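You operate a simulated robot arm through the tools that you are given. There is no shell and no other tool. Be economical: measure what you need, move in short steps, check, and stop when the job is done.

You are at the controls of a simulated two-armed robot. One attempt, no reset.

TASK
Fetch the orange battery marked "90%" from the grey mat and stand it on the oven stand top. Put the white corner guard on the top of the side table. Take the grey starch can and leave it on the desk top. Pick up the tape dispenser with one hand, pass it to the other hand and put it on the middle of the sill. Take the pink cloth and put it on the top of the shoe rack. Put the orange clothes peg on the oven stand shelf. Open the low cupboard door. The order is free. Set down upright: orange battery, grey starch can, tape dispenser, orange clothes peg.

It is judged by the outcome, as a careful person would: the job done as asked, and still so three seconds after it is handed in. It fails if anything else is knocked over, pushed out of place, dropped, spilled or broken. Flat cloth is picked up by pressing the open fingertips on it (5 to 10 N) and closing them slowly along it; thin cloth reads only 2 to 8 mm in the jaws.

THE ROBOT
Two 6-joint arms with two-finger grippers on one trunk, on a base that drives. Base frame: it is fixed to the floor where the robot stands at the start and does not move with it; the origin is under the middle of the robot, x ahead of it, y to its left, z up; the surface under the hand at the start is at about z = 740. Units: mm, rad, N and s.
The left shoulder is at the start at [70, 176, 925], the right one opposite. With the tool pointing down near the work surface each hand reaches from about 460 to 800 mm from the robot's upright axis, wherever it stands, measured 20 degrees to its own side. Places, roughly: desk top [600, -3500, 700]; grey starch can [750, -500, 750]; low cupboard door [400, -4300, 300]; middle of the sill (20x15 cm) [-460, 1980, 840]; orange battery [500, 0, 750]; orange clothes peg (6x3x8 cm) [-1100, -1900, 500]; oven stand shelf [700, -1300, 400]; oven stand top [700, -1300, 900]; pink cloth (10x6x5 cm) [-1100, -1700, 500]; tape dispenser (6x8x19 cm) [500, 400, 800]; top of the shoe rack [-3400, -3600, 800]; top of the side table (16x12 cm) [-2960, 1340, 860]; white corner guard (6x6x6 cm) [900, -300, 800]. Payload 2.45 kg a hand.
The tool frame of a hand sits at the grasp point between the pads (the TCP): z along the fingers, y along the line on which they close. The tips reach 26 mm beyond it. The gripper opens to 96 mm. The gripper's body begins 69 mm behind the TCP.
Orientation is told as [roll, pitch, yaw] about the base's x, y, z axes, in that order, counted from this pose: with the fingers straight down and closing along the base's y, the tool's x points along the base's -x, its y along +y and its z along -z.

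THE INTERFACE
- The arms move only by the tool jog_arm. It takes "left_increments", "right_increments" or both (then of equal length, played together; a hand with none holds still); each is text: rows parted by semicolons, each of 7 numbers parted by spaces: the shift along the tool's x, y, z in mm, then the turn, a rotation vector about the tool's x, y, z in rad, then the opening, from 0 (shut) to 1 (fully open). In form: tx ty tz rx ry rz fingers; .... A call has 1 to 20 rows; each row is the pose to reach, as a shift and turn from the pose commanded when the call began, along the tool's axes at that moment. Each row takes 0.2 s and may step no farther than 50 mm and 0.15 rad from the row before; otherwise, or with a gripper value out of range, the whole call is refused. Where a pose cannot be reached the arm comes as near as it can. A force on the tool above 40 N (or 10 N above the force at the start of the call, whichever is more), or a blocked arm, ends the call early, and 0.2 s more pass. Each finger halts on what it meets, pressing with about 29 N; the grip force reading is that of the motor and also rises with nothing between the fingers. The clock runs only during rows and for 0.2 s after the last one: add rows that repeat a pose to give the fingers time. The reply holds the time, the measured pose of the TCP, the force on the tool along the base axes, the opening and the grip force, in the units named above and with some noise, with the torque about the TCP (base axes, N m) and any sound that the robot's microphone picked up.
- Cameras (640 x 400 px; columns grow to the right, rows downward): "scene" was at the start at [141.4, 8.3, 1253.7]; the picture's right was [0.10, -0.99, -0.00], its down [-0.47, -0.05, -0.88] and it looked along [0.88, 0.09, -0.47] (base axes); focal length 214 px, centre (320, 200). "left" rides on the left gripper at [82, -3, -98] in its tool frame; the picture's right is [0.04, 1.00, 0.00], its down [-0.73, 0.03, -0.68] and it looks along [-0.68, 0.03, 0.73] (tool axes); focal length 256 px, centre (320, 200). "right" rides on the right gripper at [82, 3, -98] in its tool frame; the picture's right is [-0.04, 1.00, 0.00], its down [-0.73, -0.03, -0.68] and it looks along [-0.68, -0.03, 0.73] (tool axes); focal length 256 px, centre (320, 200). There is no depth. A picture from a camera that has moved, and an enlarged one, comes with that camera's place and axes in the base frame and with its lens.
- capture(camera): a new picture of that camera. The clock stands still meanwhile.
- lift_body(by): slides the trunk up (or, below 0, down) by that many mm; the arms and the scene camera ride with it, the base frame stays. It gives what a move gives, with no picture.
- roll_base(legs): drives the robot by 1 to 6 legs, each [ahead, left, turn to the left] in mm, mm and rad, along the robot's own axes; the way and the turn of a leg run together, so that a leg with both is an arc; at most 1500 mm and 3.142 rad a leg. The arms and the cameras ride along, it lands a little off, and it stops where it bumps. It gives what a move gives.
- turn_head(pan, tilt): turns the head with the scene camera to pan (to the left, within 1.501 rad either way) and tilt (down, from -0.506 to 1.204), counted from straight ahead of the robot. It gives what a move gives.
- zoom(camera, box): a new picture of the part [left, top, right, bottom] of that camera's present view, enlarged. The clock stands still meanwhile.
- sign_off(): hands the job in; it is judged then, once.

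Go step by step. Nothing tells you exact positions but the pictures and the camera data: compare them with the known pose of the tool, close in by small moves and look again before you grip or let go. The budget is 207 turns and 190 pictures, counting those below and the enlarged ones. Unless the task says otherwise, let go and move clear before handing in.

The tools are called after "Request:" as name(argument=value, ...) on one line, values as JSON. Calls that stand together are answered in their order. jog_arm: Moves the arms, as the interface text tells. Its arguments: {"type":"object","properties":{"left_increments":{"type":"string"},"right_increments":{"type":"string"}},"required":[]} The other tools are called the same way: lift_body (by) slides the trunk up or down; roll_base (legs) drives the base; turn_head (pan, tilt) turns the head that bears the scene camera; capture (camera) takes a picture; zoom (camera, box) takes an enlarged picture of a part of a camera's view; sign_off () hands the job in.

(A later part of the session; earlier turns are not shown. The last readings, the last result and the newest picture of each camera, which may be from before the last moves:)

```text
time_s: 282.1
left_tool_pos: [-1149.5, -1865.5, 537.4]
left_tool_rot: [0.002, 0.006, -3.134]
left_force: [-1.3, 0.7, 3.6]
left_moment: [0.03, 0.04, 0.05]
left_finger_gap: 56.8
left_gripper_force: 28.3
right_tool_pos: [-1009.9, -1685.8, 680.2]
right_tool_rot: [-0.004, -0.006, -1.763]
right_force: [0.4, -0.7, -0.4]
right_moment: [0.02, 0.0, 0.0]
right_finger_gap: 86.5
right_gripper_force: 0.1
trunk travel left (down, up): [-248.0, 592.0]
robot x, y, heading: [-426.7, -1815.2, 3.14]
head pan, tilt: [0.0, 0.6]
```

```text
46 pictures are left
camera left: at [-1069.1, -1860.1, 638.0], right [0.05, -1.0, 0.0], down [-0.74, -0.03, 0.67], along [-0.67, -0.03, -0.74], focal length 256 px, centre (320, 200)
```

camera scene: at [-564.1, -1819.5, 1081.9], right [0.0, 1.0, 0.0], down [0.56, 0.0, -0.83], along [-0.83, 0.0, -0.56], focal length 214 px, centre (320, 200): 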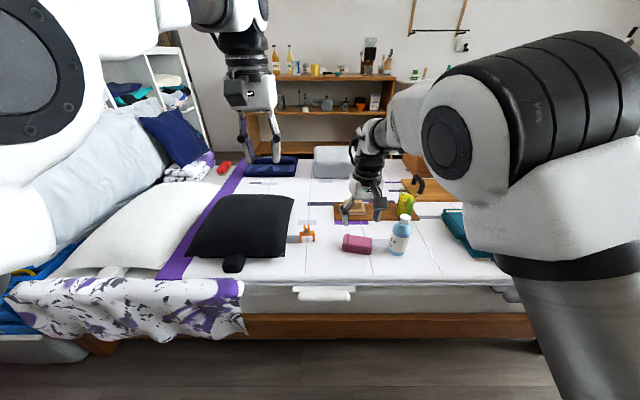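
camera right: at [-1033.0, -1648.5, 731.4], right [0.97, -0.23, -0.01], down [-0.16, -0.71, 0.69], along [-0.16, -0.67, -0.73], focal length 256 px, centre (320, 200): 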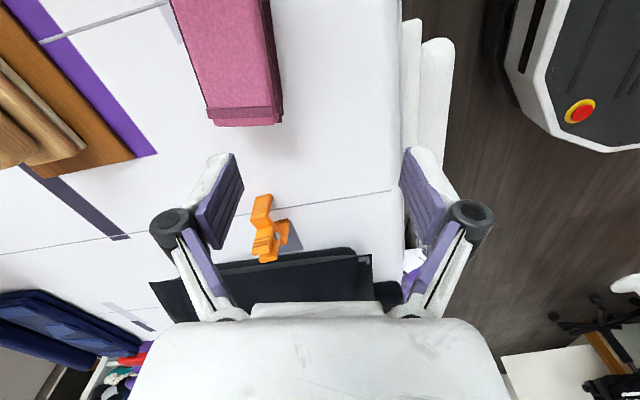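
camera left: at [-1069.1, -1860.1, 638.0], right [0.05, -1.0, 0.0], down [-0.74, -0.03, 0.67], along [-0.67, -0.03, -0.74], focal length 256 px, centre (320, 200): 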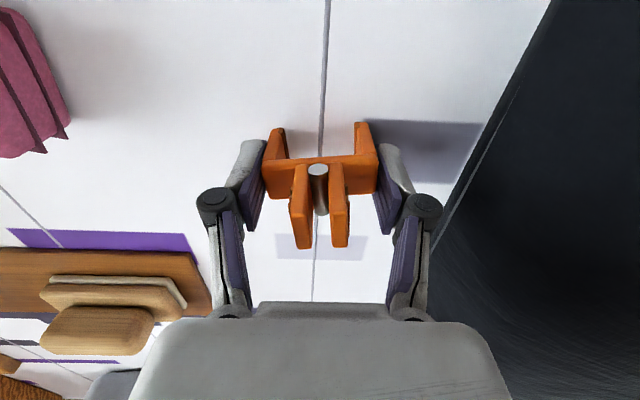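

Peg gripped. Lift it high, then bring the base a bit closer for the cloth.

Request:
jog_arm(left_increments="0 0 -20 0 0 0 0; 0 0 -60 0 0 0 0; 0 0 -105 0 0 0 0; 0 0 -150 0 0 0 0; 0 0 -195 0 0 0 0; 20 0 -240 0 0 0 0; 40 0 -270 0 0 0 0; 40 0 -270 0 0 0 0")

Request:
roll_base(legs=[[70, 60, 0]])

Request:
jog_arm(right_increments="6 -20 0 0 0 0 0.9; 12 -40 0 0 0 0 0.9; 16 -60 0 0 0 0 0.9; 16 -60 0 0 0 0 0.9")

Request:
capture(camera="right")

Request:
capture(camera="scene")

```text
time_s: 283.9
left_tool_pos: [-1105.5, -1869.3, 805.2]
left_tool_rot: [0.0, 0.007, -3.134]
left_force: [0.6, 0.6, 1.0]
left_moment: [0.0, -0.03, 0.0]
left_finger_gap: 56.4
left_gripper_force: 29.5
left hand out of reach, approached as far as the arm can: row 4, 5, 6, 7, 8
right_tool_pos: [-1009.0, -1686.5, 679.0]
right_tool_rot: [-0.003, -0.006, -1.763]
right_force: [-0.4, -0.6, -0.4]
right_moment: [0.0, 0.02, -0.01]
right_finger_gap: 86.3
right_gripper_force: 0.0
trunk travel left (down, up): [-248.0, 592.0]
robot x, y, heading: [-424.7, -1817.6, 3.141]
head pan, tilt: [0.0, 0.6]
```

```text
time_s: 285.0
left_tool_pos: [-1175.2, -1931.3, 805.2]
left_tool_rot: [-0.001, 0.006, -3.133]
left_force: [-0.5, 0.2, -0.2]
left_moment: [0.04, -0.01, 0.01]
left_finger_gap: 56.4
left_gripper_force: 28.9
right_tool_pos: [-1078.7, -1748.0, 678.3]
right_tool_rot: [-0.003, -0.005, -1.763]
right_force: [-0.2, -0.1, 0.4]
right_moment: [0.01, 0.01, 0.02]
right_finger_gap: 86.4
right_gripper_force: 0.0
trunk travel left (down, up): [-248.0, 592.0]
robot x, y, heading: [-493.5, -1877.1, 3.145]
head pan, tilt: [0.0, 0.6]
```

```text
time_s: 286.0
left_tool_pos: [-1174.9, -1931.2, 805.6]
left_tool_rot: [0.0, 0.006, -3.134]
left_force: [0.0, 0.6, -0.6]
left_moment: [0.02, 0.03, 0.02]
left_finger_gap: 56.2
left_gripper_force: 29.2
right_tool_pos: [-1090.8, -1755.4, 673.7]
right_tool_rot: [-0.005, -0.009, -1.762]
right_force: [0.6, 0.1, -0.7]
right_moment: [0.04, 0.04, 0.01]
right_finger_gap: 86.6
right_gripper_force: 0.1
right hand out of reach, approached as far as the arm can: row 1, 2, 3, 4
trunk travel left (down, up): [-248.0, 592.0]
robot x, y, heading: [-495.3, -1879.3, 3.142]
head pan, tilt: [0.0, 0.6]
```

```text
45 pictures are left
camera right: at [-1072.2, -1675.9, 771.2], right [0.97, -0.23, 0.0], down [-0.16, -0.71, 0.69], along [-0.16, -0.67, -0.73], focal length 256 px, centre (320, 200)
```

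right: 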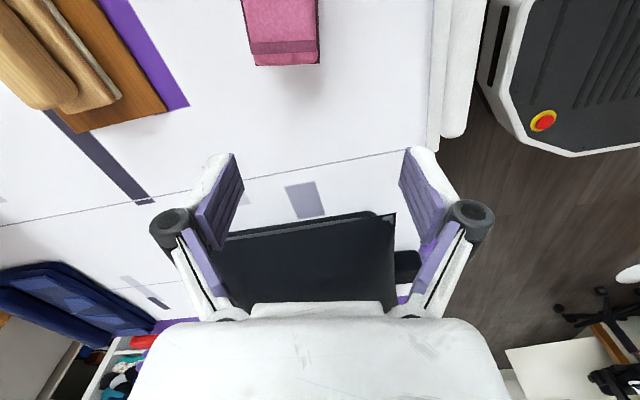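

```text
44 pictures are left
camera scene: at [-634.0, -1880.1, 1081.8], right [0.0, 1.0, 0.0], down [0.57, 0.0, -0.82], along [-0.82, 0.0, -0.57], focal length 214 px, centre (320, 200)
```

scene: 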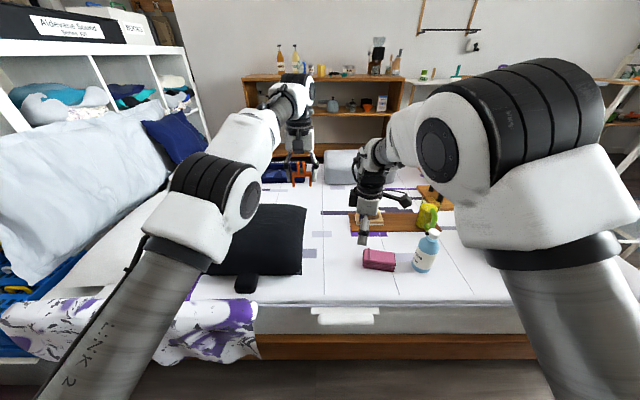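

The right arm can't shift further there, so I move with the base: target over the cloth at [−1127, −1703], away from the blue bottle.

Request:
roll_base(legs=[[36, -52, 0]])

Request:
lift_body(by=-70)

Request:
capture(camera="right")

Request:
zoom(camera="scene", box=[300, 160, 460, 280])

```text
time_s: 287.0
left_tool_pos: [-1212.3, -1876.2, 806.2]
left_tool_rot: [0.002, 0.008, -3.135]
left_force: [-0.6, 0.1, 0.3]
left_moment: [-0.01, 0.03, -0.01]
left_finger_gap: 56.1
left_gripper_force: 28.8
right_tool_pos: [-1126.3, -1703.9, 675.1]
right_tool_rot: [-0.005, -0.009, -1.764]
right_force: [0.4, -0.3, 1.0]
right_moment: [-0.01, 0.02, 0.0]
right_finger_gap: 86.3
right_gripper_force: 0.0
trunk travel left (down, up): [-248.0, 592.0]
robot x, y, heading: [-533.1, -1827.7, 3.137]
head pan, tilt: [0.0, 0.6]
```

```text
time_s: 288.1
left_tool_pos: [-1210.6, -1877.5, 736.6]
left_tool_rot: [0.0, 0.006, -3.137]
left_force: [0.2, -0.5, -0.1]
left_moment: [0.01, 0.02, -0.05]
left_finger_gap: 56.0
left_gripper_force: 28.6
right_tool_pos: [-1126.3, -1703.9, 604.6]
right_tool_rot: [-0.006, -0.009, -1.763]
right_force: [-0.1, -0.6, 0.6]
right_moment: [0.0, -0.02, -0.01]
right_finger_gap: 86.5
right_gripper_force: 0.1
trunk travel left (down, up): [-178.0, 662.0]
robot x, y, heading: [-536.7, -1830.2, 3.141]
head pan, tilt: [0.0, 0.6]
```

```text
43 pictures are left
camera right: at [-1107.9, -1623.3, 701.5], right [0.97, -0.23, -0.01], down [-0.16, -0.71, 0.69], along [-0.16, -0.67, -0.73], focal length 256 px, centre (320, 200)
```

right: 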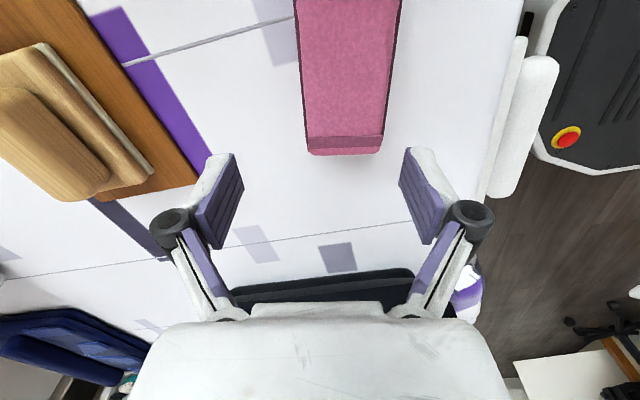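

```text
3.33 times, centred on (380, 220) of scene
camera zoom: at [-669.7, -1827.8, 1011.9], right [0.0, 1.0, 0.0], down [0.56, 0.0, -0.83], along [-0.83, 0.0, -0.56], focal length 715 px, centre (120, 133)
```

zoom: 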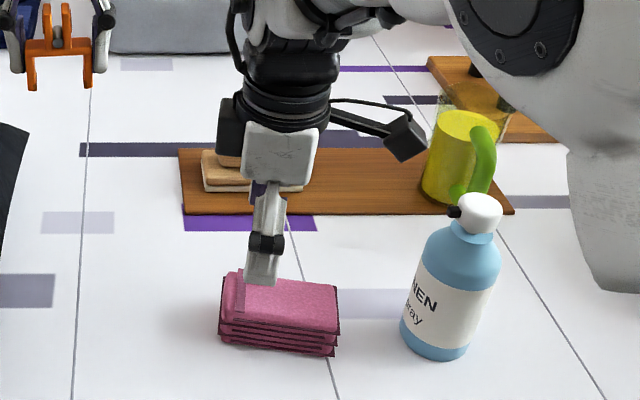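

Cloth is slightly nearer than assumed (x≈−1111). Back 14 mm, then lower onto it by the trunk.

Request:
roll_base(legs=[[-14, 0, 0]])

Request:
lift_body(by=-74)

Request:
capture(camera="right")

```text
time_s: 288.8
left_tool_pos: [-1196.6, -1877.3, 736.3]
left_tool_rot: [-0.001, 0.006, -3.137]
left_force: [0.9, -0.3, -0.2]
left_moment: [0.01, 0.02, -0.03]
left_finger_gap: 56.5
left_gripper_force: 28.9
right_tool_pos: [-1114.0, -1703.8, 604.5]
right_tool_rot: [-0.007, -0.011, -1.763]
right_force: [-0.7, -0.6, 0.6]
right_moment: [-0.03, 0.04, -0.01]
right_finger_gap: 86.4
right_gripper_force: 0.0
trunk travel left (down, up): [-178.0, 662.0]
robot x, y, heading: [-515.5, -1827.1, 3.14]
head pan, tilt: [0.0, 0.6]
```

```text
time_s: 289.9
left_tool_pos: [-1196.6, -1877.6, 662.9]
left_tool_rot: [0.001, 0.006, -3.136]
left_force: [0.2, 0.5, 0.1]
left_moment: [0.01, -0.02, 0.02]
left_finger_gap: 56.2
left_gripper_force: 28.9
right_tool_pos: [-1112.2, -1702.6, 530.6]
right_tool_rot: [-0.006, -0.008, -1.763]
right_force: [0.9, 0.2, 0.3]
right_moment: [-0.01, 0.02, 0.0]
right_finger_gap: 86.3
right_gripper_force: 0.2
trunk travel left (down, up): [-104.0, 736.0]
robot x, y, heading: [-515.4, -1827.2, 3.139]
head pan, tilt: [0.0, 0.6]
```

```text
41 pictures are left
camera right: at [-1093.9, -1623.3, 627.5], right [0.97, -0.23, -0.01], down [-0.16, -0.71, 0.69], along [-0.16, -0.67, -0.73], focal length 256 px, centre (320, 200)
```

right: 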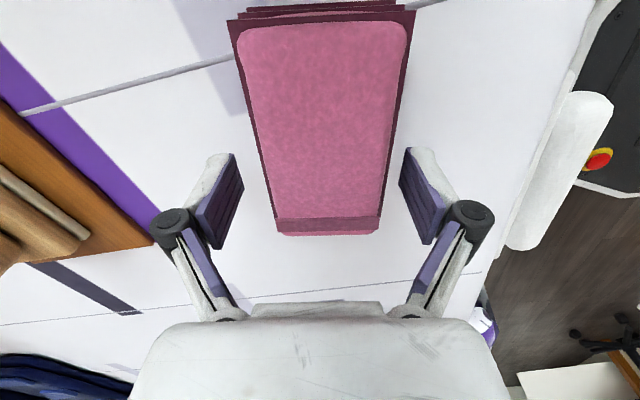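

Cloth is centred between the fingers. Lower 6 mm more and close slowly, then lift.

Request:
lift_body(by=-6)

Request:
jog_arm(right_increments="0 0 0 0 0 0 0.75; 0 0 0 0 0 0 0.65; 0 0 0 0 0 0 0.55; 0 0 0 0 0 0 0.45; 0 0 0 0 0 0 0.3; 0 0 0 0 0 0 0.15; 0 0 0 0 0 0 0; 0 0 0 0 0 0 0")

Request:
lift_body(by=150)

Request:
capture(camera="right")

```text
time_s: 290.5
left_tool_pos: [-1197.5, -1877.3, 655.8]
left_tool_rot: [0.001, 0.007, -3.137]
left_force: [0.0, -0.5, -0.3]
left_moment: [0.0, 0.0, 0.0]
left_finger_gap: 56.0
left_gripper_force: 28.9
right_tool_pos: [-1113.3, -1703.7, 524.3]
right_tool_rot: [-0.005, -0.009, -1.762]
right_force: [-0.4, 0.1, -1.1]
right_moment: [0.03, -0.04, 0.01]
right_finger_gap: 86.4
right_gripper_force: 0.1
trunk travel left (down, up): [-98.0, 742.0]
robot x, y, heading: [-517.1, -1828.2, 3.142]
head pan, tilt: [0.0, 0.6]
```

```text
time_s: 292.3
left_tool_pos: [-1196.7, -1878.1, 656.5]
left_tool_rot: [-0.001, 0.007, -3.135]
left_force: [-0.6, -0.3, -1.1]
left_moment: [0.0, 0.01, -0.03]
left_finger_gap: 55.5
left_gripper_force: 29.1
right_tool_pos: [-1113.1, -1704.2, 524.9]
right_tool_rot: [-0.005, -0.009, -1.764]
right_force: [-0.2, -0.7, 2.9]
right_moment: [-0.01, 0.0, -0.05]
right_finger_gap: 54.4
right_gripper_force: 29.1
trunk travel left (down, up): [-98.0, 742.0]
robot x, y, heading: [-516.1, -1831.8, 3.139]
head pan, tilt: [0.0, 0.6]
```

```text
time_s: 294.0
left_tool_pos: [-1195.8, -1878.6, 805.5]
left_tool_rot: [0.0, 0.007, -3.136]
left_force: [-0.5, 0.3, -0.3]
left_moment: [-0.02, -0.03, 0.02]
left_finger_gap: 55.3
left_gripper_force: 28.7
right_tool_pos: [-1112.9, -1704.1, 673.9]
right_tool_rot: [-0.005, -0.008, -1.762]
right_force: [0.3, 0.1, 0.0]
right_moment: [0.0, -0.01, 0.0]
right_finger_gap: 54.3
right_gripper_force: 29.5
trunk travel left (down, up): [-248.0, 592.0]
robot x, y, heading: [-520.5, -1823.3, 3.138]
head pan, tilt: [0.0, 0.6]
```

```text
40 pictures are left
camera right: at [-1094.3, -1623.3, 771.0], right [0.97, -0.23, 0.0], down [-0.16, -0.71, 0.69], along [-0.16, -0.67, -0.73], focal length 256 px, centre (320, 200)
```

right: 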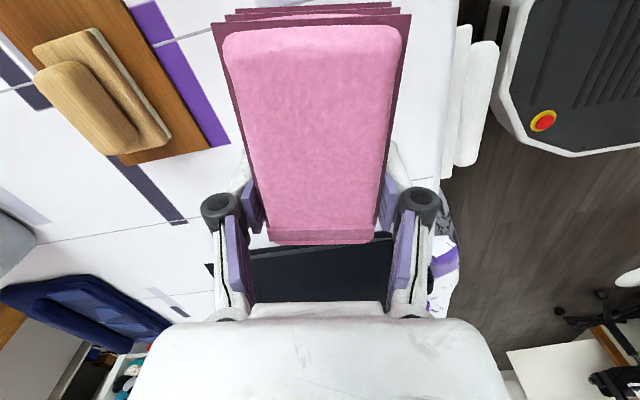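

Cloth is held too. Now the peg: raise, back away from the bed, turn around and face the oven stand's shelf.

Request:
lift_body(by=180)

Request:
roll_base(legs=[[-140, 0, 0], [0, 0, 1.57], [0, 0, 1.57], [0, 430, 0]])

Request:
turn_head(pan=0.1, tilt=0.7)

Request:
capture(camera="scene")

```text
time_s: 296.0
left_tool_pos: [-1197.5, -1876.2, 986.0]
left_tool_rot: [-0.001, 0.008, -3.136]
left_force: [-0.7, -0.5, 0.1]
left_moment: [-0.05, -0.01, 0.02]
left_finger_gap: 54.8
left_gripper_force: 29.3
right_tool_pos: [-1113.6, -1703.6, 854.6]
right_tool_rot: [-0.004, -0.008, -1.764]
right_force: [-0.3, 0.9, 0.0]
right_moment: [0.0, -0.02, 0.01]
right_finger_gap: 54.1
right_gripper_force: 29.1
trunk travel left (down, up): [-428.0, 412.0]
robot x, y, heading: [-518.3, -1827.3, 3.139]
head pan, tilt: [0.0, 0.6]
```

```text
time_s: 307.2
left_tool_pos: [308.2, -1353.8, 985.6]
left_tool_rot: [0.0, 0.006, -0.001]
left_force: [0.1, -0.2, -0.4]
left_moment: [-0.01, -0.01, -0.03]
left_finger_gap: 54.6
left_gripper_force: 29.0
right_tool_pos: [221.8, -1526.5, 855.1]
right_tool_rot: [-0.005, -0.009, 1.371]
right_force: [-0.6, 0.7, -0.6]
right_moment: [-0.02, -0.01, 0.02]
right_finger_gap: 54.0
right_gripper_force: 29.2
trunk travel left (down, up): [-428.0, 412.0]
robot x, y, heading: [-369.8, -1400.3, -0.012]
head pan, tilt: [0.0, 0.6]
```

```text
time_s: 307.9
left_tool_pos: [306.4, -1354.7, 986.4]
left_tool_rot: [0.0, 0.007, -0.001]
left_force: [0.5, 1.1, -1.0]
left_moment: [-0.03, 0.05, 0.03]
left_finger_gap: 54.6
left_gripper_force: 28.3
right_tool_pos: [222.3, -1527.2, 854.3]
right_tool_rot: [-0.006, -0.011, 1.371]
right_force: [-0.5, 0.0, -0.7]
right_moment: [0.01, -0.02, -0.01]
right_finger_gap: 54.3
right_gripper_force: 29.3
trunk travel left (down, up): [-428.0, 412.0]
robot x, y, heading: [-369.7, -1395.4, -0.013]
head pan, tilt: [0.099, 0.7]
```

```text
39 pictures are left
camera scene: at [-237.0, -1394.0, 1253.2], right [0.09, -1.0, 0.0], down [-0.64, -0.06, -0.76], along [0.76, 0.07, -0.64], focal length 214 px, centre (320, 200)
```

scene: 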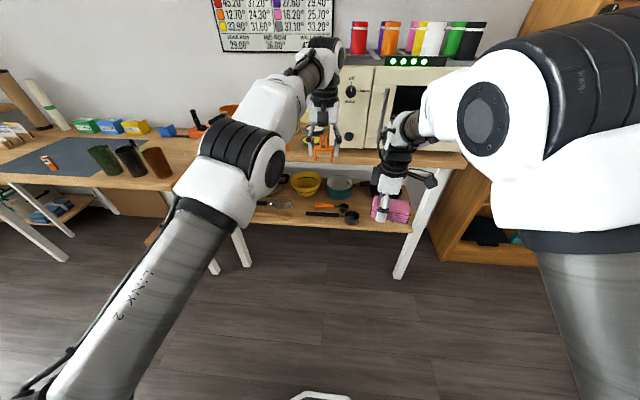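

Tuck the right hand aside and turn the left hand 90° so the peg's narrow side fits the gap between the utensils.

Request:
jog_arm(left_increments="6 0 0 0 0 0.145 0; 12 0 0 0 0 0.29 0; 18 0 0 0 0 0.435 0; 24 0 0 0 0 0.58 0; 30 0 0 0 0 0.725 0; 36 0 0 0 0 0.87 0; 42 0 0 0 0 1.015 0; 48 0 0 0 0 1.16 0; 54 0 0 0 0 1.305 0; 60 0 0 0 0 1.45 0; 60 0 0 0 0 1.57 0; 60 0 0 0 0 1.57 0", right_increments="14 6 -4 0 0 0 0; 28 12 -8 0 0 0 0; 42 18 -12 0 0 0 0; 56 23 -16 0 0 0 0; 70 29 -20 0 0 0 0; 84 34 -25 0 0 0 0; 98 40 -30 0 0 0 0; 112 46 -34 0 0 0 0; 126 52 -38 0 0 0 0; 140 57 -42 0 0 0 0; 154 62 -46 0 0 0 0; 167 68 -50 0 0 0 0")

Request:
roll_base(legs=[[150, 60, 0.013]])

Request:
lift_body(by=-380)

Request:
turn_head(pan=0.2, tilt=0.5)

Request:
capture(camera="scene")

```text
time_s: 310.5
left_tool_pos: [250.6, -1344.7, 983.9]
left_tool_rot: [-0.017, -0.019, -1.557]
left_force: [-0.2, -0.3, -0.4]
left_moment: [-0.04, -0.01, 0.02]
left_finger_gap: 54.8
left_gripper_force: 29.0
right_tool_pos: [102.1, -1591.4, 883.5]
right_tool_rot: [-0.007, -0.012, 1.37]
right_force: [-0.6, -0.6, -1.4]
right_moment: [0.02, 0.02, 0.01]
right_finger_gap: 53.8
right_gripper_force: 28.8
right hand out of reach, approached as far as the arm can: row 2, 3, 4, 5, 6, 7, 8, 9, 10, 11, 12
trunk travel left (down, up): [-428.0, 412.0]
robot x, y, heading: [-374.3, -1402.5, -0.012]
head pan, tilt: [0.099, 0.7]
```

```text
time_s: 311.9
left_tool_pos: [401.0, -1277.1, 988.4]
left_tool_rot: [-0.009, -0.021, -1.542]
left_force: [-0.1, -0.1, -1.1]
left_moment: [-0.01, 0.02, -0.02]
left_finger_gap: 54.8
left_gripper_force: 29.5
right_tool_pos: [256.0, -1527.6, 882.6]
right_tool_rot: [-0.004, -0.008, 1.382]
right_force: [-0.1, 1.1, 0.0]
right_moment: [0.01, -0.02, 0.0]
right_finger_gap: 54.2
right_gripper_force: 29.6
trunk travel left (down, up): [-428.0, 412.0]
robot x, y, heading: [-225.8, -1336.7, -0.0]
head pan, tilt: [0.099, 0.7]
```

```text
time_s: 315.6
left_tool_pos: [400.2, -1275.1, 611.4]
left_tool_rot: [-0.008, -0.025, -1.54]
left_force: [1.1, -0.3, -0.7]
left_moment: [0.03, 0.0, -0.03]
left_finger_gap: 54.5
left_gripper_force: 28.6
right_tool_pos: [255.0, -1526.7, 502.8]
right_tool_rot: [-0.005, -0.01, 1.382]
right_force: [0.1, 0.4, -0.8]
right_moment: [-0.01, 0.02, -0.02]
right_finger_gap: 54.3
right_gripper_force: 29.6
trunk travel left (down, up): [-48.0, 792.0]
robot x, y, heading: [-221.6, -1339.6, -0.001]
head pan, tilt: [0.099, 0.7]
```

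```text
time_s: 316.3
left_tool_pos: [401.1, -1275.8, 610.1]
left_tool_rot: [-0.009, -0.027, -1.539]
left_force: [0.1, -0.4, -0.1]
left_moment: [0.01, -0.01, -0.03]
left_finger_gap: 54.9
left_gripper_force: 28.7
right_tool_pos: [255.1, -1527.8, 502.3]
right_tool_rot: [-0.004, -0.01, 1.383]
right_force: [-0.3, -0.7, 0.2]
right_moment: [0.01, -0.03, 0.02]
right_finger_gap: 54.1
right_gripper_force: 28.9
trunk travel left (down, up): [-48.0, 792.0]
robot x, y, heading: [-222.4, -1338.4, 0.001]
head pan, tilt: [0.201, 0.499]
```

```text
38 pictures are left
camera scene: at [-83.2, -1323.7, 890.8], right [0.2, -0.98, 0.0], down [-0.47, -0.1, -0.88], along [0.86, 0.18, -0.48], focal length 214 px, centre (320, 200)
```

scene: 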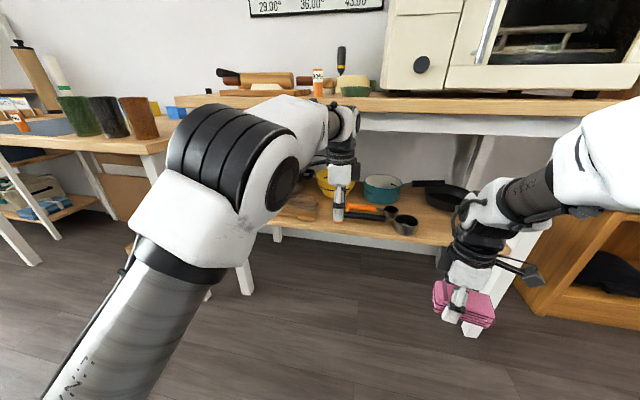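

Lower fully and bring the left hand down in front of the shelf opening, then inspect clearance.

Request:
lift_body(by=-46)

Request:
jog_arm(left_increments="0 0 30 -0.008 0 0 0; 0 0 60 -0.016 0 0 0; 0 0 85 -0.025 0 0 0; 0 0 85 -0.025 0 0 0")

Request:
capture(camera="scene")

Request:
capture(camera="left")

```text
time_s: 317.2
left_tool_pos: [399.6, -1274.8, 564.4]
left_tool_rot: [-0.008, -0.026, -1.54]
left_force: [0.3, -0.4, 0.5]
left_moment: [0.05, 0.0, 0.02]
left_finger_gap: 54.7
left_gripper_force: 29.6
right_tool_pos: [256.1, -1526.0, 457.1]
right_tool_rot: [-0.006, -0.011, 1.385]
right_force: [-0.8, -0.7, -0.9]
right_moment: [0.01, 0.03, 0.0]
right_finger_gap: 54.1
right_gripper_force: 28.9
trunk travel left (down, up): [-2.0, 838.0]
robot x, y, heading: [-219.7, -1344.4, 0.004]
head pan, tilt: [0.201, 0.499]
```

```text
time_s: 318.2
left_tool_pos: [402.4, -1266.3, 483.5]
left_tool_rot: [0.016, -0.052, -1.518]
left_force: [0.3, 0.6, -0.3]
left_moment: [0.01, 0.0, 0.01]
left_finger_gap: 54.8
left_gripper_force: 29.1
right_tool_pos: [255.8, -1528.1, 457.2]
right_tool_rot: [-0.007, -0.01, 1.382]
right_force: [0.1, -0.6, -1.3]
right_moment: [-0.01, 0.02, -0.01]
right_finger_gap: 53.7
right_gripper_force: 29.1
trunk travel left (down, up): [-2.0, 838.0]
robot x, y, heading: [-222.3, -1339.0, 0.009]
head pan, tilt: [0.201, 0.499]
```

```text
37 pictures are left
camera scene: at [-83.2, -1323.6, 844.9], right [0.2, -0.98, 0.0], down [-0.47, -0.1, -0.88], along [0.86, 0.18, -0.48], focal length 214 px, centre (320, 200)
```

scene: 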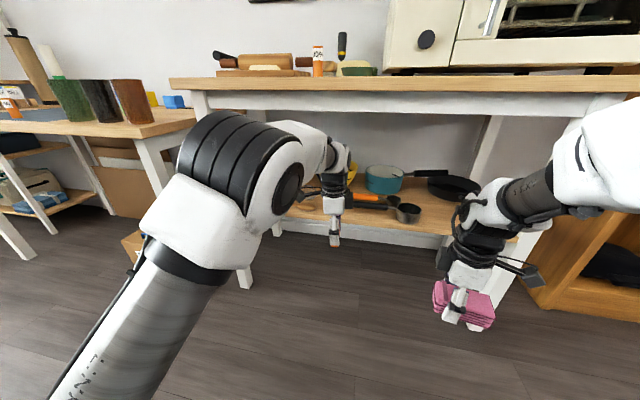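

```text
36 pictures are left
camera left: at [393.1, -1179.4, 578.8], right [1.0, 0.09, 0.01], down [0.05, -0.7, 0.72], along [0.08, -0.71, -0.7], focal length 256 px, centre (320, 200)
```

left: 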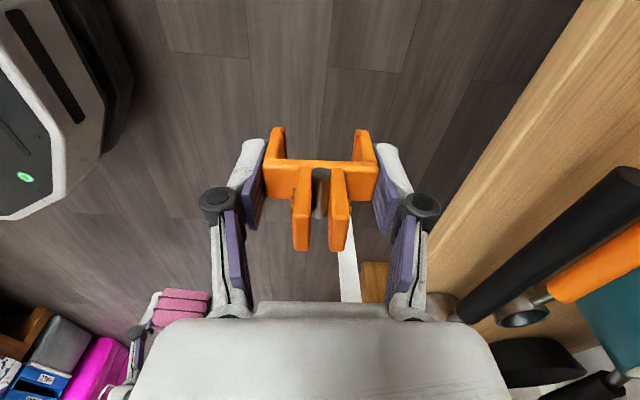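

Shelf ≈z 400, front edge x≈543; forearm clearance under the apron is small, so I extend the arm more (flatter forearm) and lower slightly before driving in.

Request:
jog_arm(left_increments="12 24 5 0.004 0.013 0 0; 23 49 10 0.008 0.026 0 0; 35 73 15 0.012 0.039 0 0; 46 98 20 0.016 0.052 0 0; 46 98 20 0.016 0.052 0 0")

Request:
zoom(camera="scene", box=[220, 60, 440, 260])

Request:
capture(camera="left")

```text
time_s: 319.1
left_tool_pos: [478.3, -1240.3, 462.8]
left_tool_rot: [-0.014, 0.023, -1.549]
left_force: [-10.5, -0.5, 2.1]
left_moment: [-0.02, 0.01, -0.11]
left_finger_gap: 54.7
left_gripper_force: 29.3
right_tool_pos: [253.5, -1527.8, 456.8]
right_tool_rot: [-0.005, -0.011, 1.382]
right_force: [0.6, 1.2, -0.8]
right_moment: [0.02, -0.02, 0.01]
right_finger_gap: 54.2
right_gripper_force: 28.7
trunk travel left (down, up): [-2.0, 838.0]
robot x, y, heading: [-222.3, -1342.7, 0.002]
head pan, tilt: [0.201, 0.499]
stopped in row 4 (left hand): the force on the tool passed its limit at 72 N (the readings are from after the stop); the commanded pose is now the measured one
```

```text
2.00 times, centred on (330, 160) of scene
camera zoom: at [-84.2, -1323.7, 845.1], right [0.2, -0.98, 0.0], down [-0.47, -0.1, -0.88], along [0.86, 0.18, -0.48], focal length 429 px, centre (300, 280)
```

zoom: 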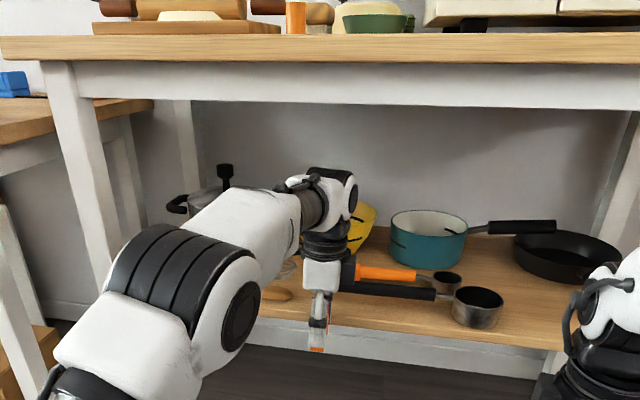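

```text
34 pictures are left
camera left: at [474.0, -1160.1, 563.2], right [1.0, 0.06, -0.01], down [0.06, -0.75, 0.66], along [0.03, -0.66, -0.75], focal length 256 px, centre (320, 200)
```

left: 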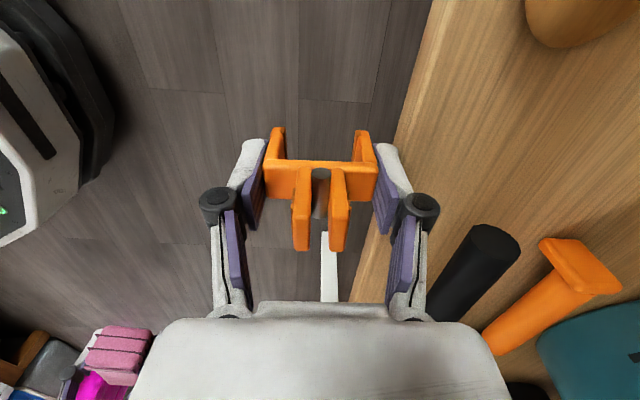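

The fingers touched the shelf's front edge: the shelf is higher than thought (≈445). Back off, raise, and check that the stand is undisturbed.

Request:
jog_arm(left_increments="0 -15 0 0 0 0 0; 0 -28 -10 0 0 0 0; 0 -28 -35 0 -0.01 0 0; 0 -28 -58 0 -0.02 0 0; 0 -28 -58 0 -0.02 0 0")

Request:
zoom(camera="scene", box=[200, 30, 480, 240])

```text
time_s: 320.3
left_tool_pos: [451.3, -1242.9, 520.3]
left_tool_rot: [-0.013, 0.004, -1.546]
left_force: [0.2, 0.4, -0.4]
left_moment: [0.0, -0.02, 0.01]
left_finger_gap: 54.7
left_gripper_force: 29.0
right_tool_pos: [254.3, -1526.5, 456.6]
right_tool_rot: [-0.006, -0.012, 1.382]
right_force: [0.2, 0.8, -0.2]
right_moment: [0.02, -0.03, -0.03]
right_finger_gap: 54.0
right_gripper_force: 29.1
trunk travel left (down, up): [-2.0, 838.0]
robot x, y, heading: [-219.8, -1339.0, 0.001]
head pan, tilt: [0.201, 0.499]
```

```text
1.90 times, centred on (340, 135) of scene
camera zoom: at [-83.3, -1323.6, 844.9], right [0.2, -0.98, 0.0], down [-0.47, -0.1, -0.88], along [0.86, 0.18, -0.48], focal length 408 px, centre (282, 324)
```

zoom: 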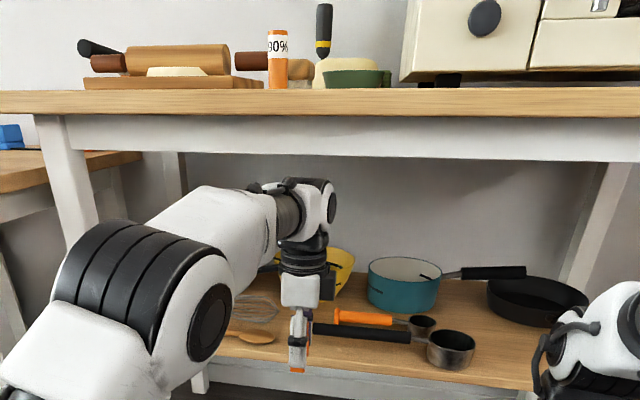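

Battery still stands, nothing moved. Forearm clears the apron by ~25 mm at this height; drive in 112 mm, 20 mm left.

Request:
roll_base(legs=[[112, 22, 0]])

Request:
capture(camera="left")

Request:
zoom(camera="scene", box=[200, 30, 480, 240])

```text
time_s: 321.6
left_tool_pos: [564.6, -1220.4, 518.9]
left_tool_rot: [-0.012, 0.003, -1.548]
left_force: [0.1, 0.6, -0.3]
left_moment: [-0.04, -0.01, 0.0]
left_finger_gap: 54.4
left_gripper_force: 28.9
right_tool_pos: [367.5, -1504.7, 456.3]
right_tool_rot: [-0.004, -0.011, 1.383]
right_force: [0.0, 0.1, -0.4]
right_moment: [0.0, -0.04, 0.0]
right_finger_gap: 54.1
right_gripper_force: 28.8
trunk travel left (down, up): [-2.0, 838.0]
robot x, y, heading: [-109.4, -1317.3, -0.0]
head pan, tilt: [0.201, 0.499]
```

```text
32 pictures are left
camera left: at [560.8, -1137.7, 618.6], right [1.0, 0.06, -0.01], down [0.06, -0.73, 0.68], along [0.03, -0.68, -0.74], focal length 256 px, centre (320, 200)
```

left: 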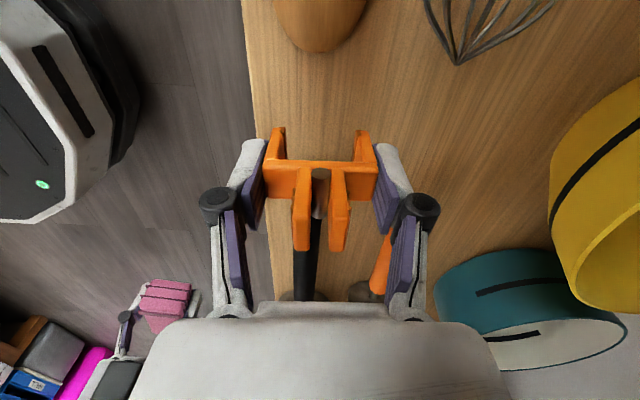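

```text
1.90 times, centred on (340, 135) of scene
camera zoom: at [30.1, -1301.5, 844.8], right [0.2, -0.98, 0.0], down [-0.47, -0.1, -0.88], along [0.86, 0.18, -0.48], focal length 408 px, centre (282, 324)
```

zoom: 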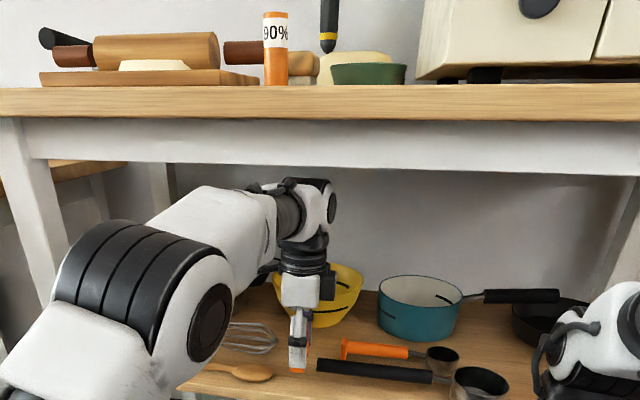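

Footprint lies between the spoon and the ladle handle. Shift 6 mm left and lower toward the shelf.

Request:
jog_arm(left_increments="3 0 8 0 0 0 0; 6 0 16 0 0 0 0; 6 0 20 0 0 0 0; 6 0 23 0 0 0 0; 6 0 26 0 0 0 0; 6 0 28 0 0 0 0; 6 0 30 0 0 0 0")

Request:
capture(camera="left")

```text
time_s: 323.1
left_tool_pos: [564.0, -1214.4, 488.5]
left_tool_rot: [-0.013, 0.004, -1.547]
left_force: [0.6, 0.0, -0.9]
left_moment: [0.04, -0.01, 0.0]
left_finger_gap: 54.6
left_gripper_force: 28.9
right_tool_pos: [368.6, -1504.5, 455.8]
right_tool_rot: [-0.005, -0.01, 1.382]
right_force: [0.5, 0.1, -0.5]
right_moment: [0.01, 0.02, -0.02]
right_finger_gap: 54.0
right_gripper_force: 28.4
trunk travel left (down, up): [-2.0, 838.0]
robot x, y, heading: [-107.2, -1321.6, 0.003]
head pan, tilt: [0.201, 0.499]
```

```text
30 pictures are left
camera left: at [560.3, -1131.7, 588.5], right [1.0, 0.06, -0.01], down [0.06, -0.73, 0.68], along [0.03, -0.68, -0.74], focal length 256 px, centre (320, 200)
```

left: 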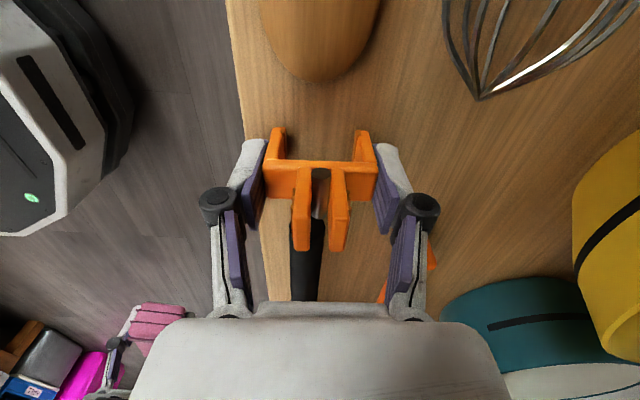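

Request:
jog_arm(left_increments="0 0 2 0 0 0 0; 0 0 4 0 0 0 0; 0 0 6 0 0 0 0; 0 0 8 0 0 0 0; 0 0 10 0 0 0 0; 0 0 12 0 0 0 0")

```text
time_s: 324.6
left_tool_pos: [563.0, -1213.9, 479.0]
left_tool_rot: [-0.009, 0.003, -1.547]
left_force: [9.7, 2.0, 28.1]
left_moment: [0.1, -0.45, -0.05]
left_finger_gap: 54.7
left_gripper_force: 29.1
right_tool_pos: [367.9, -1504.4, 458.0]
right_tool_rot: [-0.006, -0.011, 1.381]
right_force: [0.6, 0.0, -0.2]
right_moment: [0.0, 0.0, -0.05]
right_finger_gap: 54.1
right_gripper_force: 28.7
trunk travel left (down, up): [-2.0, 838.0]
robot x, y, heading: [-112.0, -1318.9, 0.001]
head pan, tilt: [0.201, 0.499]
```

Peg touches the shelf (TCP z 479). Ease up, open, rise a little, slide off sideways (to avoid the apron), then back out.

Request:
jog_arm(left_increments="0 0 -2 0 0 0 0.6; 0 0 -2 0 0 0 0.68; 0 0 -2 0 0 0 0.74; 0 0 -2 0 0 0 0.74; 0 0 -12 0 0 0 0.74; 0 0 -24 0 0 0 0.74; 12 0 -24 0 0 0 0.74; 26 0 -24 0 0 0 0.74; 40 0 -24 0 0 0 0.74; 48 0 -24 0 0 0 0.74")

Request:
capture(camera="left")

```text
time_s: 326.8
left_tool_pos: [563.6, -1167.5, 501.3]
left_tool_rot: [-0.01, 0.004, -1.547]
left_force: [-0.6, -0.9, 0.4]
left_moment: [-0.02, -0.05, -0.07]
left_finger_gap: 71.2
left_gripper_force: 0.0
right_tool_pos: [368.9, -1504.9, 455.7]
right_tool_rot: [-0.005, -0.01, 1.383]
right_force: [-0.2, 0.1, -0.2]
right_moment: [-0.01, -0.05, -0.02]
right_finger_gap: 54.1
right_gripper_force: 29.1
trunk travel left (down, up): [-2.0, 838.0]
robot x, y, heading: [-113.1, -1321.3, 0.001]
head pan, tilt: [0.201, 0.499]
```

```text
29 pictures are left
camera left: at [559.2, -1084.5, 601.1], right [1.0, 0.06, -0.01], down [0.05, -0.73, 0.68], along [0.03, -0.68, -0.74], focal length 256 px, centre (320, 200)
```

left: 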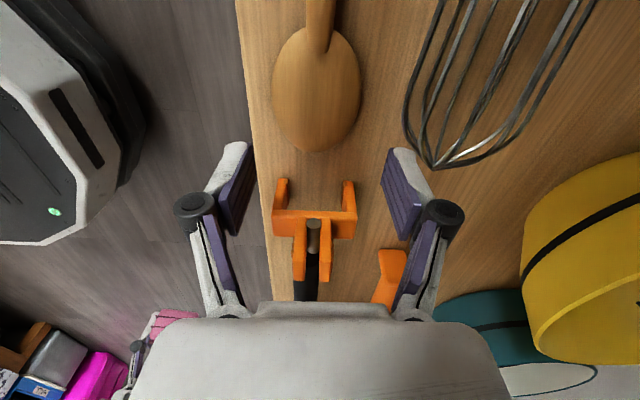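

Peg stands upright between the spoon and ladles. Back straight out.

Request:
roll_base(legs=[[-250, 0, 0]])

Request:
zoom(camera="scene", box=[220, 80, 460, 240])

```text
time_s: 328.6
left_tool_pos: [314.1, -1166.0, 501.3]
left_tool_rot: [-0.012, 0.003, -1.546]
left_force: [0.5, 0.3, -0.1]
left_moment: [-0.03, 0.01, 0.0]
left_finger_gap: 71.0
left_gripper_force: 0.1
right_tool_pos: [119.3, -1504.8, 454.9]
right_tool_rot: [-0.004, -0.011, 1.382]
right_force: [0.0, 0.5, -0.7]
right_moment: [0.03, 0.01, 0.01]
right_finger_gap: 54.0
right_gripper_force: 29.2
trunk travel left (down, up): [-2.0, 838.0]
robot x, y, heading: [-357.9, -1318.8, 0.001]
head pan, tilt: [0.201, 0.499]
```

```text
2.50 times, centred on (340, 160) of scene
camera zoom: at [-220.3, -1301.9, 844.9], right [0.2, -0.98, 0.0], down [-0.47, -0.1, -0.88], along [0.86, 0.18, -0.48], focal length 536 px, centre (270, 300)
```

zoom: 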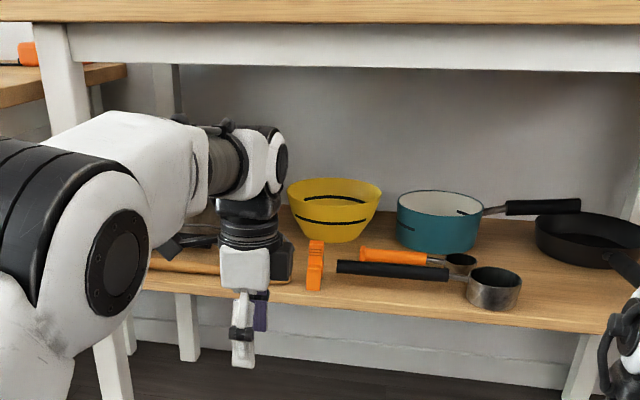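

The peg is placed. Last: the cloth to the shoe rack. I raise the trunk high and retrace the corridor to the kitchen end, then turn to look west.

Request:
lift_body(by=390)

Request:
lift_body(by=210)

Request:
roll_base(legs=[[0, -1010, 0], [0, -1010, 0], [-80, -400, 0], [-100, -200, 0], [-70, -120, 0]])

Request:
roll_base(legs=[[0, 0, 1.57], [0, 0, 1.57]])

Request:
turn_head(pan=0.0, tilt=0.35)

Request:
capture(camera="scene")

```text
time_s: 332.3
left_tool_pos: [314.8, -1166.7, 890.8]
left_tool_rot: [-0.011, 0.003, -1.545]
left_force: [-0.6, 0.5, 0.3]
left_moment: [-0.03, -0.02, 0.04]
left_finger_gap: 71.1
left_gripper_force: 0.0
right_tool_pos: [118.3, -1504.4, 847.3]
right_tool_rot: [-0.005, -0.007, 1.385]
right_force: [0.4, 0.4, -0.5]
right_moment: [-0.04, 0.0, 0.01]
right_finger_gap: 54.0
right_gripper_force: 29.0
trunk travel left (down, up): [-392.0, 448.0]
robot x, y, heading: [-360.1, -1317.7, 0.003]
head pan, tilt: [0.201, 0.499]
```

```text
time_s: 334.6
left_tool_pos: [313.5, -1165.5, 1101.5]
left_tool_rot: [-0.013, 0.004, -1.546]
left_force: [0.2, 0.3, 0.0]
left_moment: [0.03, 0.0, 0.0]
left_finger_gap: 70.8
left_gripper_force: 0.0
right_tool_pos: [118.7, -1504.6, 1055.0]
right_tool_rot: [-0.003, -0.009, 1.383]
right_force: [-0.6, -0.8, -1.2]
right_moment: [-0.03, 0.01, 0.03]
right_finger_gap: 54.0
right_gripper_force: 29.0
trunk travel left (down, up): [-602.0, 238.0]
robot x, y, heading: [-361.1, -1317.6, 0.004]
head pan, tilt: [0.201, 0.499]
```

```text
time_s: 349.0
left_tool_pos: [75.3, -3907.3, 1101.7]
left_tool_rot: [-0.013, 0.0, -1.539]
left_force: [0.2, 0.8, 0.2]
left_moment: [-0.02, 0.0, 0.0]
left_finger_gap: 70.8
left_gripper_force: 0.0
right_tool_pos: [-118.1, -4247.3, 1056.0]
right_tool_rot: [-0.003, -0.01, 1.391]
right_force: [0.6, -0.4, -1.2]
right_moment: [-0.01, 0.02, 0.01]
right_finger_gap: 54.5
right_gripper_force: 28.6
trunk travel left (down, up): [-602.0, 238.0]
robot x, y, heading: [-599.2, -4064.7, 0.008]
head pan, tilt: [0.201, 0.499]
```

```text
time_s: 357.0
left_tool_pos: [-1273.5, -4211.1, 1101.7]
left_tool_rot: [-0.014, 0.003, 1.583]
left_force: [-0.7, 0.4, -0.1]
left_moment: [-0.01, -0.03, 0.0]
left_finger_gap: 71.1
left_gripper_force: 0.0
right_tool_pos: [-1074.4, -3874.0, 1055.8]
right_tool_rot: [-0.005, -0.009, -1.771]
right_force: [-0.6, 0.2, 0.1]
right_moment: [0.02, -0.01, -0.01]
right_finger_gap: 53.8
right_gripper_force: 29.6
trunk travel left (down, up): [-602.0, 238.0]
robot x, y, heading: [-596.6, -4063.6, 3.132]
head pan, tilt: [0.201, 0.499]
```

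```text
time_s: 357.7
left_tool_pos: [-1274.2, -4211.2, 1099.4]
left_tool_rot: [-0.013, 0.003, 1.584]
left_force: [-1.0, 0.0, 0.6]
left_moment: [0.02, 0.01, 0.03]
left_finger_gap: 71.1
left_gripper_force: 0.0
right_tool_pos: [-1074.6, -3874.4, 1055.4]
right_tool_rot: [-0.006, -0.009, -1.77]
right_force: [0.2, 0.7, -0.4]
right_moment: [-0.01, 0.01, 0.0]
right_finger_gap: 54.3
right_gripper_force: 29.4
trunk travel left (down, up): [-602.0, 238.0]
robot x, y, heading: [-596.4, -4068.1, 3.133]
head pan, tilt: [0.0, 0.351]
```

```text
27 pictures are left
camera scene: at [-741.2, -4065.8, 1458.5], right [0.01, 1.0, 0.0], down [0.34, 0.0, -0.94], along [-0.94, 0.01, -0.34], focal length 214 px, centre (320, 200)
```

scene: 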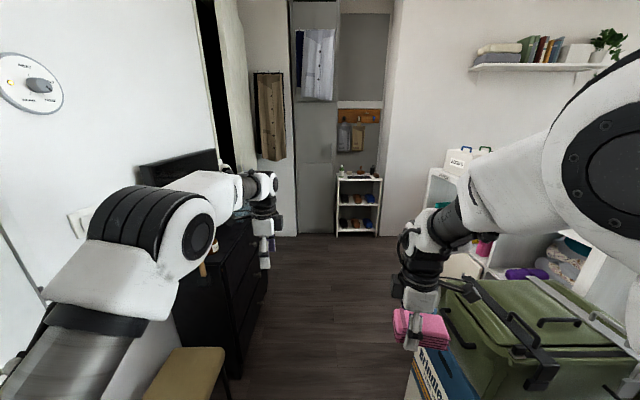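

There's a clear aisle; the shoe rack is straight ahead at the end wall. Drive 1500 mm ahead and look.

Request:
roll_base(legs=[[750, 0, 0], [750, 0, 0.008]])

Request:
turn_head(pan=-0.2, tilt=0.5)

Request:
capture(camera="scene")

```text
time_s: 365.4
left_tool_pos: [-2760.4, -4205.9, 1100.7]
left_tool_rot: [-0.015, 0.004, 1.592]
left_force: [0.6, -0.9, 0.3]
left_moment: [-0.02, 0.01, 0.02]
left_finger_gap: 71.2
left_gripper_force: 0.1
right_tool_pos: [-2566.5, -3866.7, 1055.7]
right_tool_rot: [-0.005, -0.007, -1.76]
right_force: [-0.1, -0.4, -0.3]
right_moment: [-0.02, 0.0, -0.01]
right_finger_gap: 54.2
right_gripper_force: 29.2
trunk travel left (down, up): [-602.0, 238.0]
robot x, y, heading: [-2084.3, -4055.5, -3.137]
head pan, tilt: [0.0, 0.351]
```

```text
time_s: 366.1
left_tool_pos: [-2761.5, -4206.1, 1101.9]
left_tool_rot: [-0.012, 0.002, 1.594]
left_force: [-0.6, 0.1, 0.4]
left_moment: [-0.03, -0.02, 0.0]
left_finger_gap: 70.8
left_gripper_force: 0.1
right_tool_pos: [-2565.0, -3867.4, 1056.0]
right_tool_rot: [-0.004, -0.008, -1.759]
right_force: [-0.3, -0.8, -0.5]
right_moment: [-0.04, 0.03, -0.02]
right_finger_gap: 54.0
right_gripper_force: 29.4
trunk travel left (down, up): [-602.0, 238.0]
robot x, y, heading: [-2088.9, -4059.2, -3.141]
head pan, tilt: [-0.201, 0.499]
```

```text
26 pictures are left
camera scene: at [-2227.2, -4037.9, 1444.9], right [0.2, 0.98, 0.0], down [0.47, -0.09, -0.88], along [-0.86, 0.17, -0.48], focal length 214 px, centre (320, 200)
```

scene: 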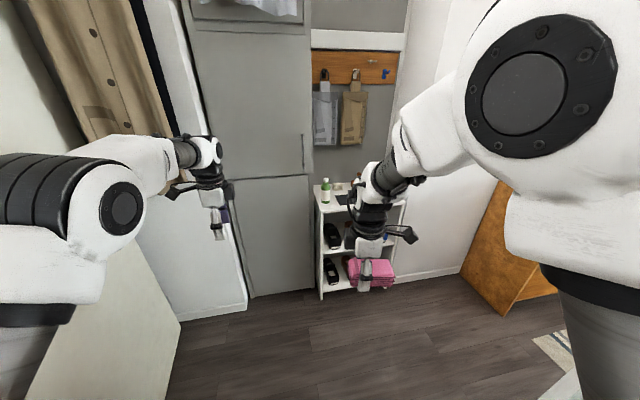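

Rack top spans x −3240..−3540, y −3838..−3305. Retract the empty left hand, then approach.

Request:
jog_arm(left_increments="1 -42 0 0 0 0 0.4; 2 -84 0 0 0 0 0.4; 3 -126 0 0 0 0 0.4; 4 -168 0 0 0 0 0.4; 5 -205 0 0 0 0 0.4; 5 -205 0 0 0 0 0.4")

Request:
roll_base(legs=[[350, -190, 0], [300, -160, 0]])

Request:
capture(camera="scene")

Request:
capture(camera="right")

```text
time_s: 367.6
left_tool_pos: [-2554.9, -4208.0, 1102.9]
left_tool_rot: [-0.014, 0.003, 1.596]
left_force: [-0.6, 0.5, 0.1]
left_moment: [-0.03, -0.04, 0.02]
left_finger_gap: 38.3
left_gripper_force: 0.1
right_tool_pos: [-2566.4, -3868.3, 1055.3]
right_tool_rot: [-0.003, -0.01, -1.76]
right_force: [-0.2, 0.0, -0.3]
right_moment: [-0.02, -0.02, -0.03]
right_finger_gap: 53.8
right_gripper_force: 28.9
trunk travel left (down, up): [-602.0, 238.0]
robot x, y, heading: [-2086.8, -4053.5, -3.142]
head pan, tilt: [-0.201, 0.499]
```

```text
time_s: 371.9
left_tool_pos: [-3206.7, -3860.7, 1103.2]
left_tool_rot: [-0.012, 0.005, 1.596]
left_force: [0.4, 1.0, -0.4]
left_moment: [0.0, -0.02, 0.01]
left_finger_gap: 38.5
left_gripper_force: 0.0
right_tool_pos: [-3218.0, -3521.1, 1056.1]
right_tool_rot: [-0.005, -0.007, -1.757]
right_force: [0.3, 0.4, -0.6]
right_moment: [-0.04, -0.01, 0.0]
right_finger_gap: 53.9
right_gripper_force: 28.7
trunk travel left (down, up): [-602.0, 238.0]
robot x, y, heading: [-2735.8, -3707.0, -3.137]
head pan, tilt: [-0.201, 0.499]
```

```text
25 pictures are left
camera scene: at [-2879.2, -3689.7, 1444.9], right [0.2, 0.98, 0.0], down [0.47, -0.09, -0.88], along [-0.86, 0.17, -0.48], focal length 214 px, centre (320, 200)
```

scene: 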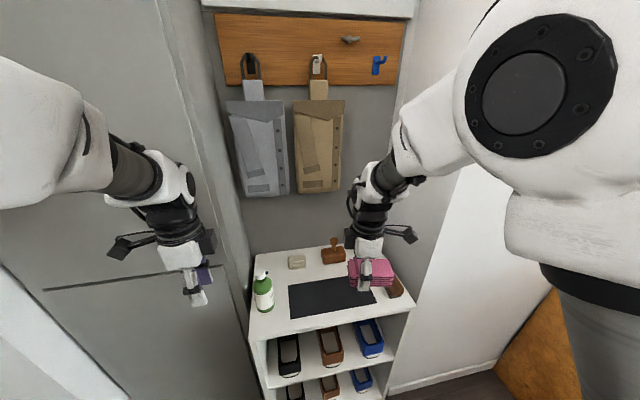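

```text
24 pictures are left
camera right: at [-3199.8, -3440.1, 1153.2], right [0.97, -0.23, 0.0], down [-0.16, -0.71, 0.69], along [-0.16, -0.67, -0.73], focal length 256 px, centre (320, 200)
```

right: 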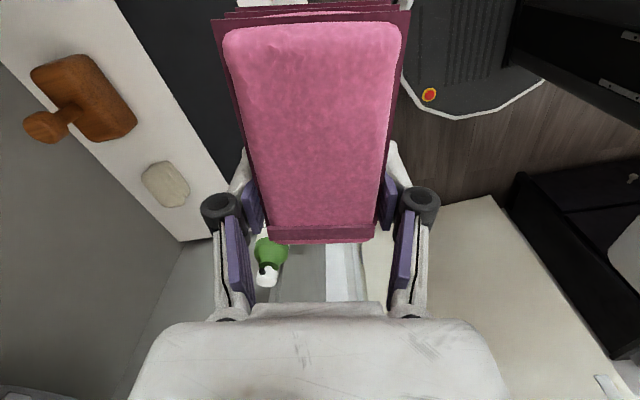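

The black mat in the middle of the rack top is free; aim cloth centre at [−3345, −3551]. Extend the right arm there (left stays clear of the cupboard).

Request:
jog_arm(right_increments="-12 -20 10 0 0 0 0; -24 -41 20 0 0 0 0; -36 -62 30 0 0 0 0; -48 -82 40 0 0 0 0; -60 -103 50 0 0 0 0; -60 -103 50 0 0 0 0")

Request:
capture(camera="scene")

```text
time_s: 373.3
left_tool_pos: [-3207.1, -3860.4, 1104.2]
left_tool_rot: [-0.013, 0.003, 1.597]
left_force: [-0.1, -0.6, 0.0]
left_moment: [0.03, 0.02, 0.03]
left_finger_gap: 38.2
left_gripper_force: 0.1
right_tool_pos: [-3322.7, -3569.3, 1005.5]
right_tool_rot: [-0.005, -0.013, -1.76]
right_force: [-0.4, 0.2, -0.6]
right_moment: [-0.02, 0.0, 0.01]
right_finger_gap: 54.0
right_gripper_force: 29.2
right hand out of reach, approached as far as the arm can: row 4, 5, 6
trunk travel left (down, up): [-602.0, 238.0]
robot x, y, heading: [-2739.6, -3704.9, -3.139]
head pan, tilt: [-0.201, 0.499]
```

```text
23 pictures are left
camera scene: at [-2878.6, -3689.4, 1445.0], right [0.2, 0.98, 0.0], down [0.47, -0.09, -0.88], along [-0.86, 0.17, -0.48], focal length 214 px, centre (320, 200)
```

scene: 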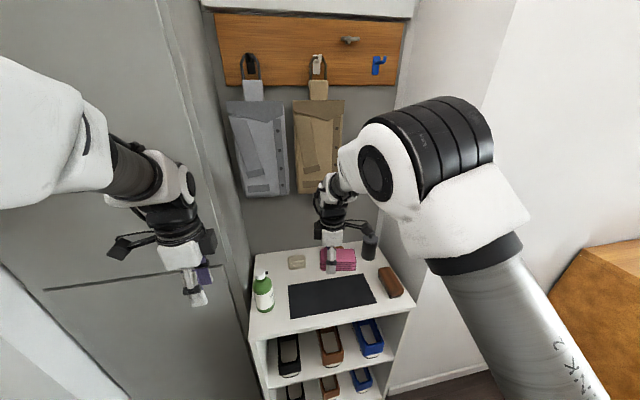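

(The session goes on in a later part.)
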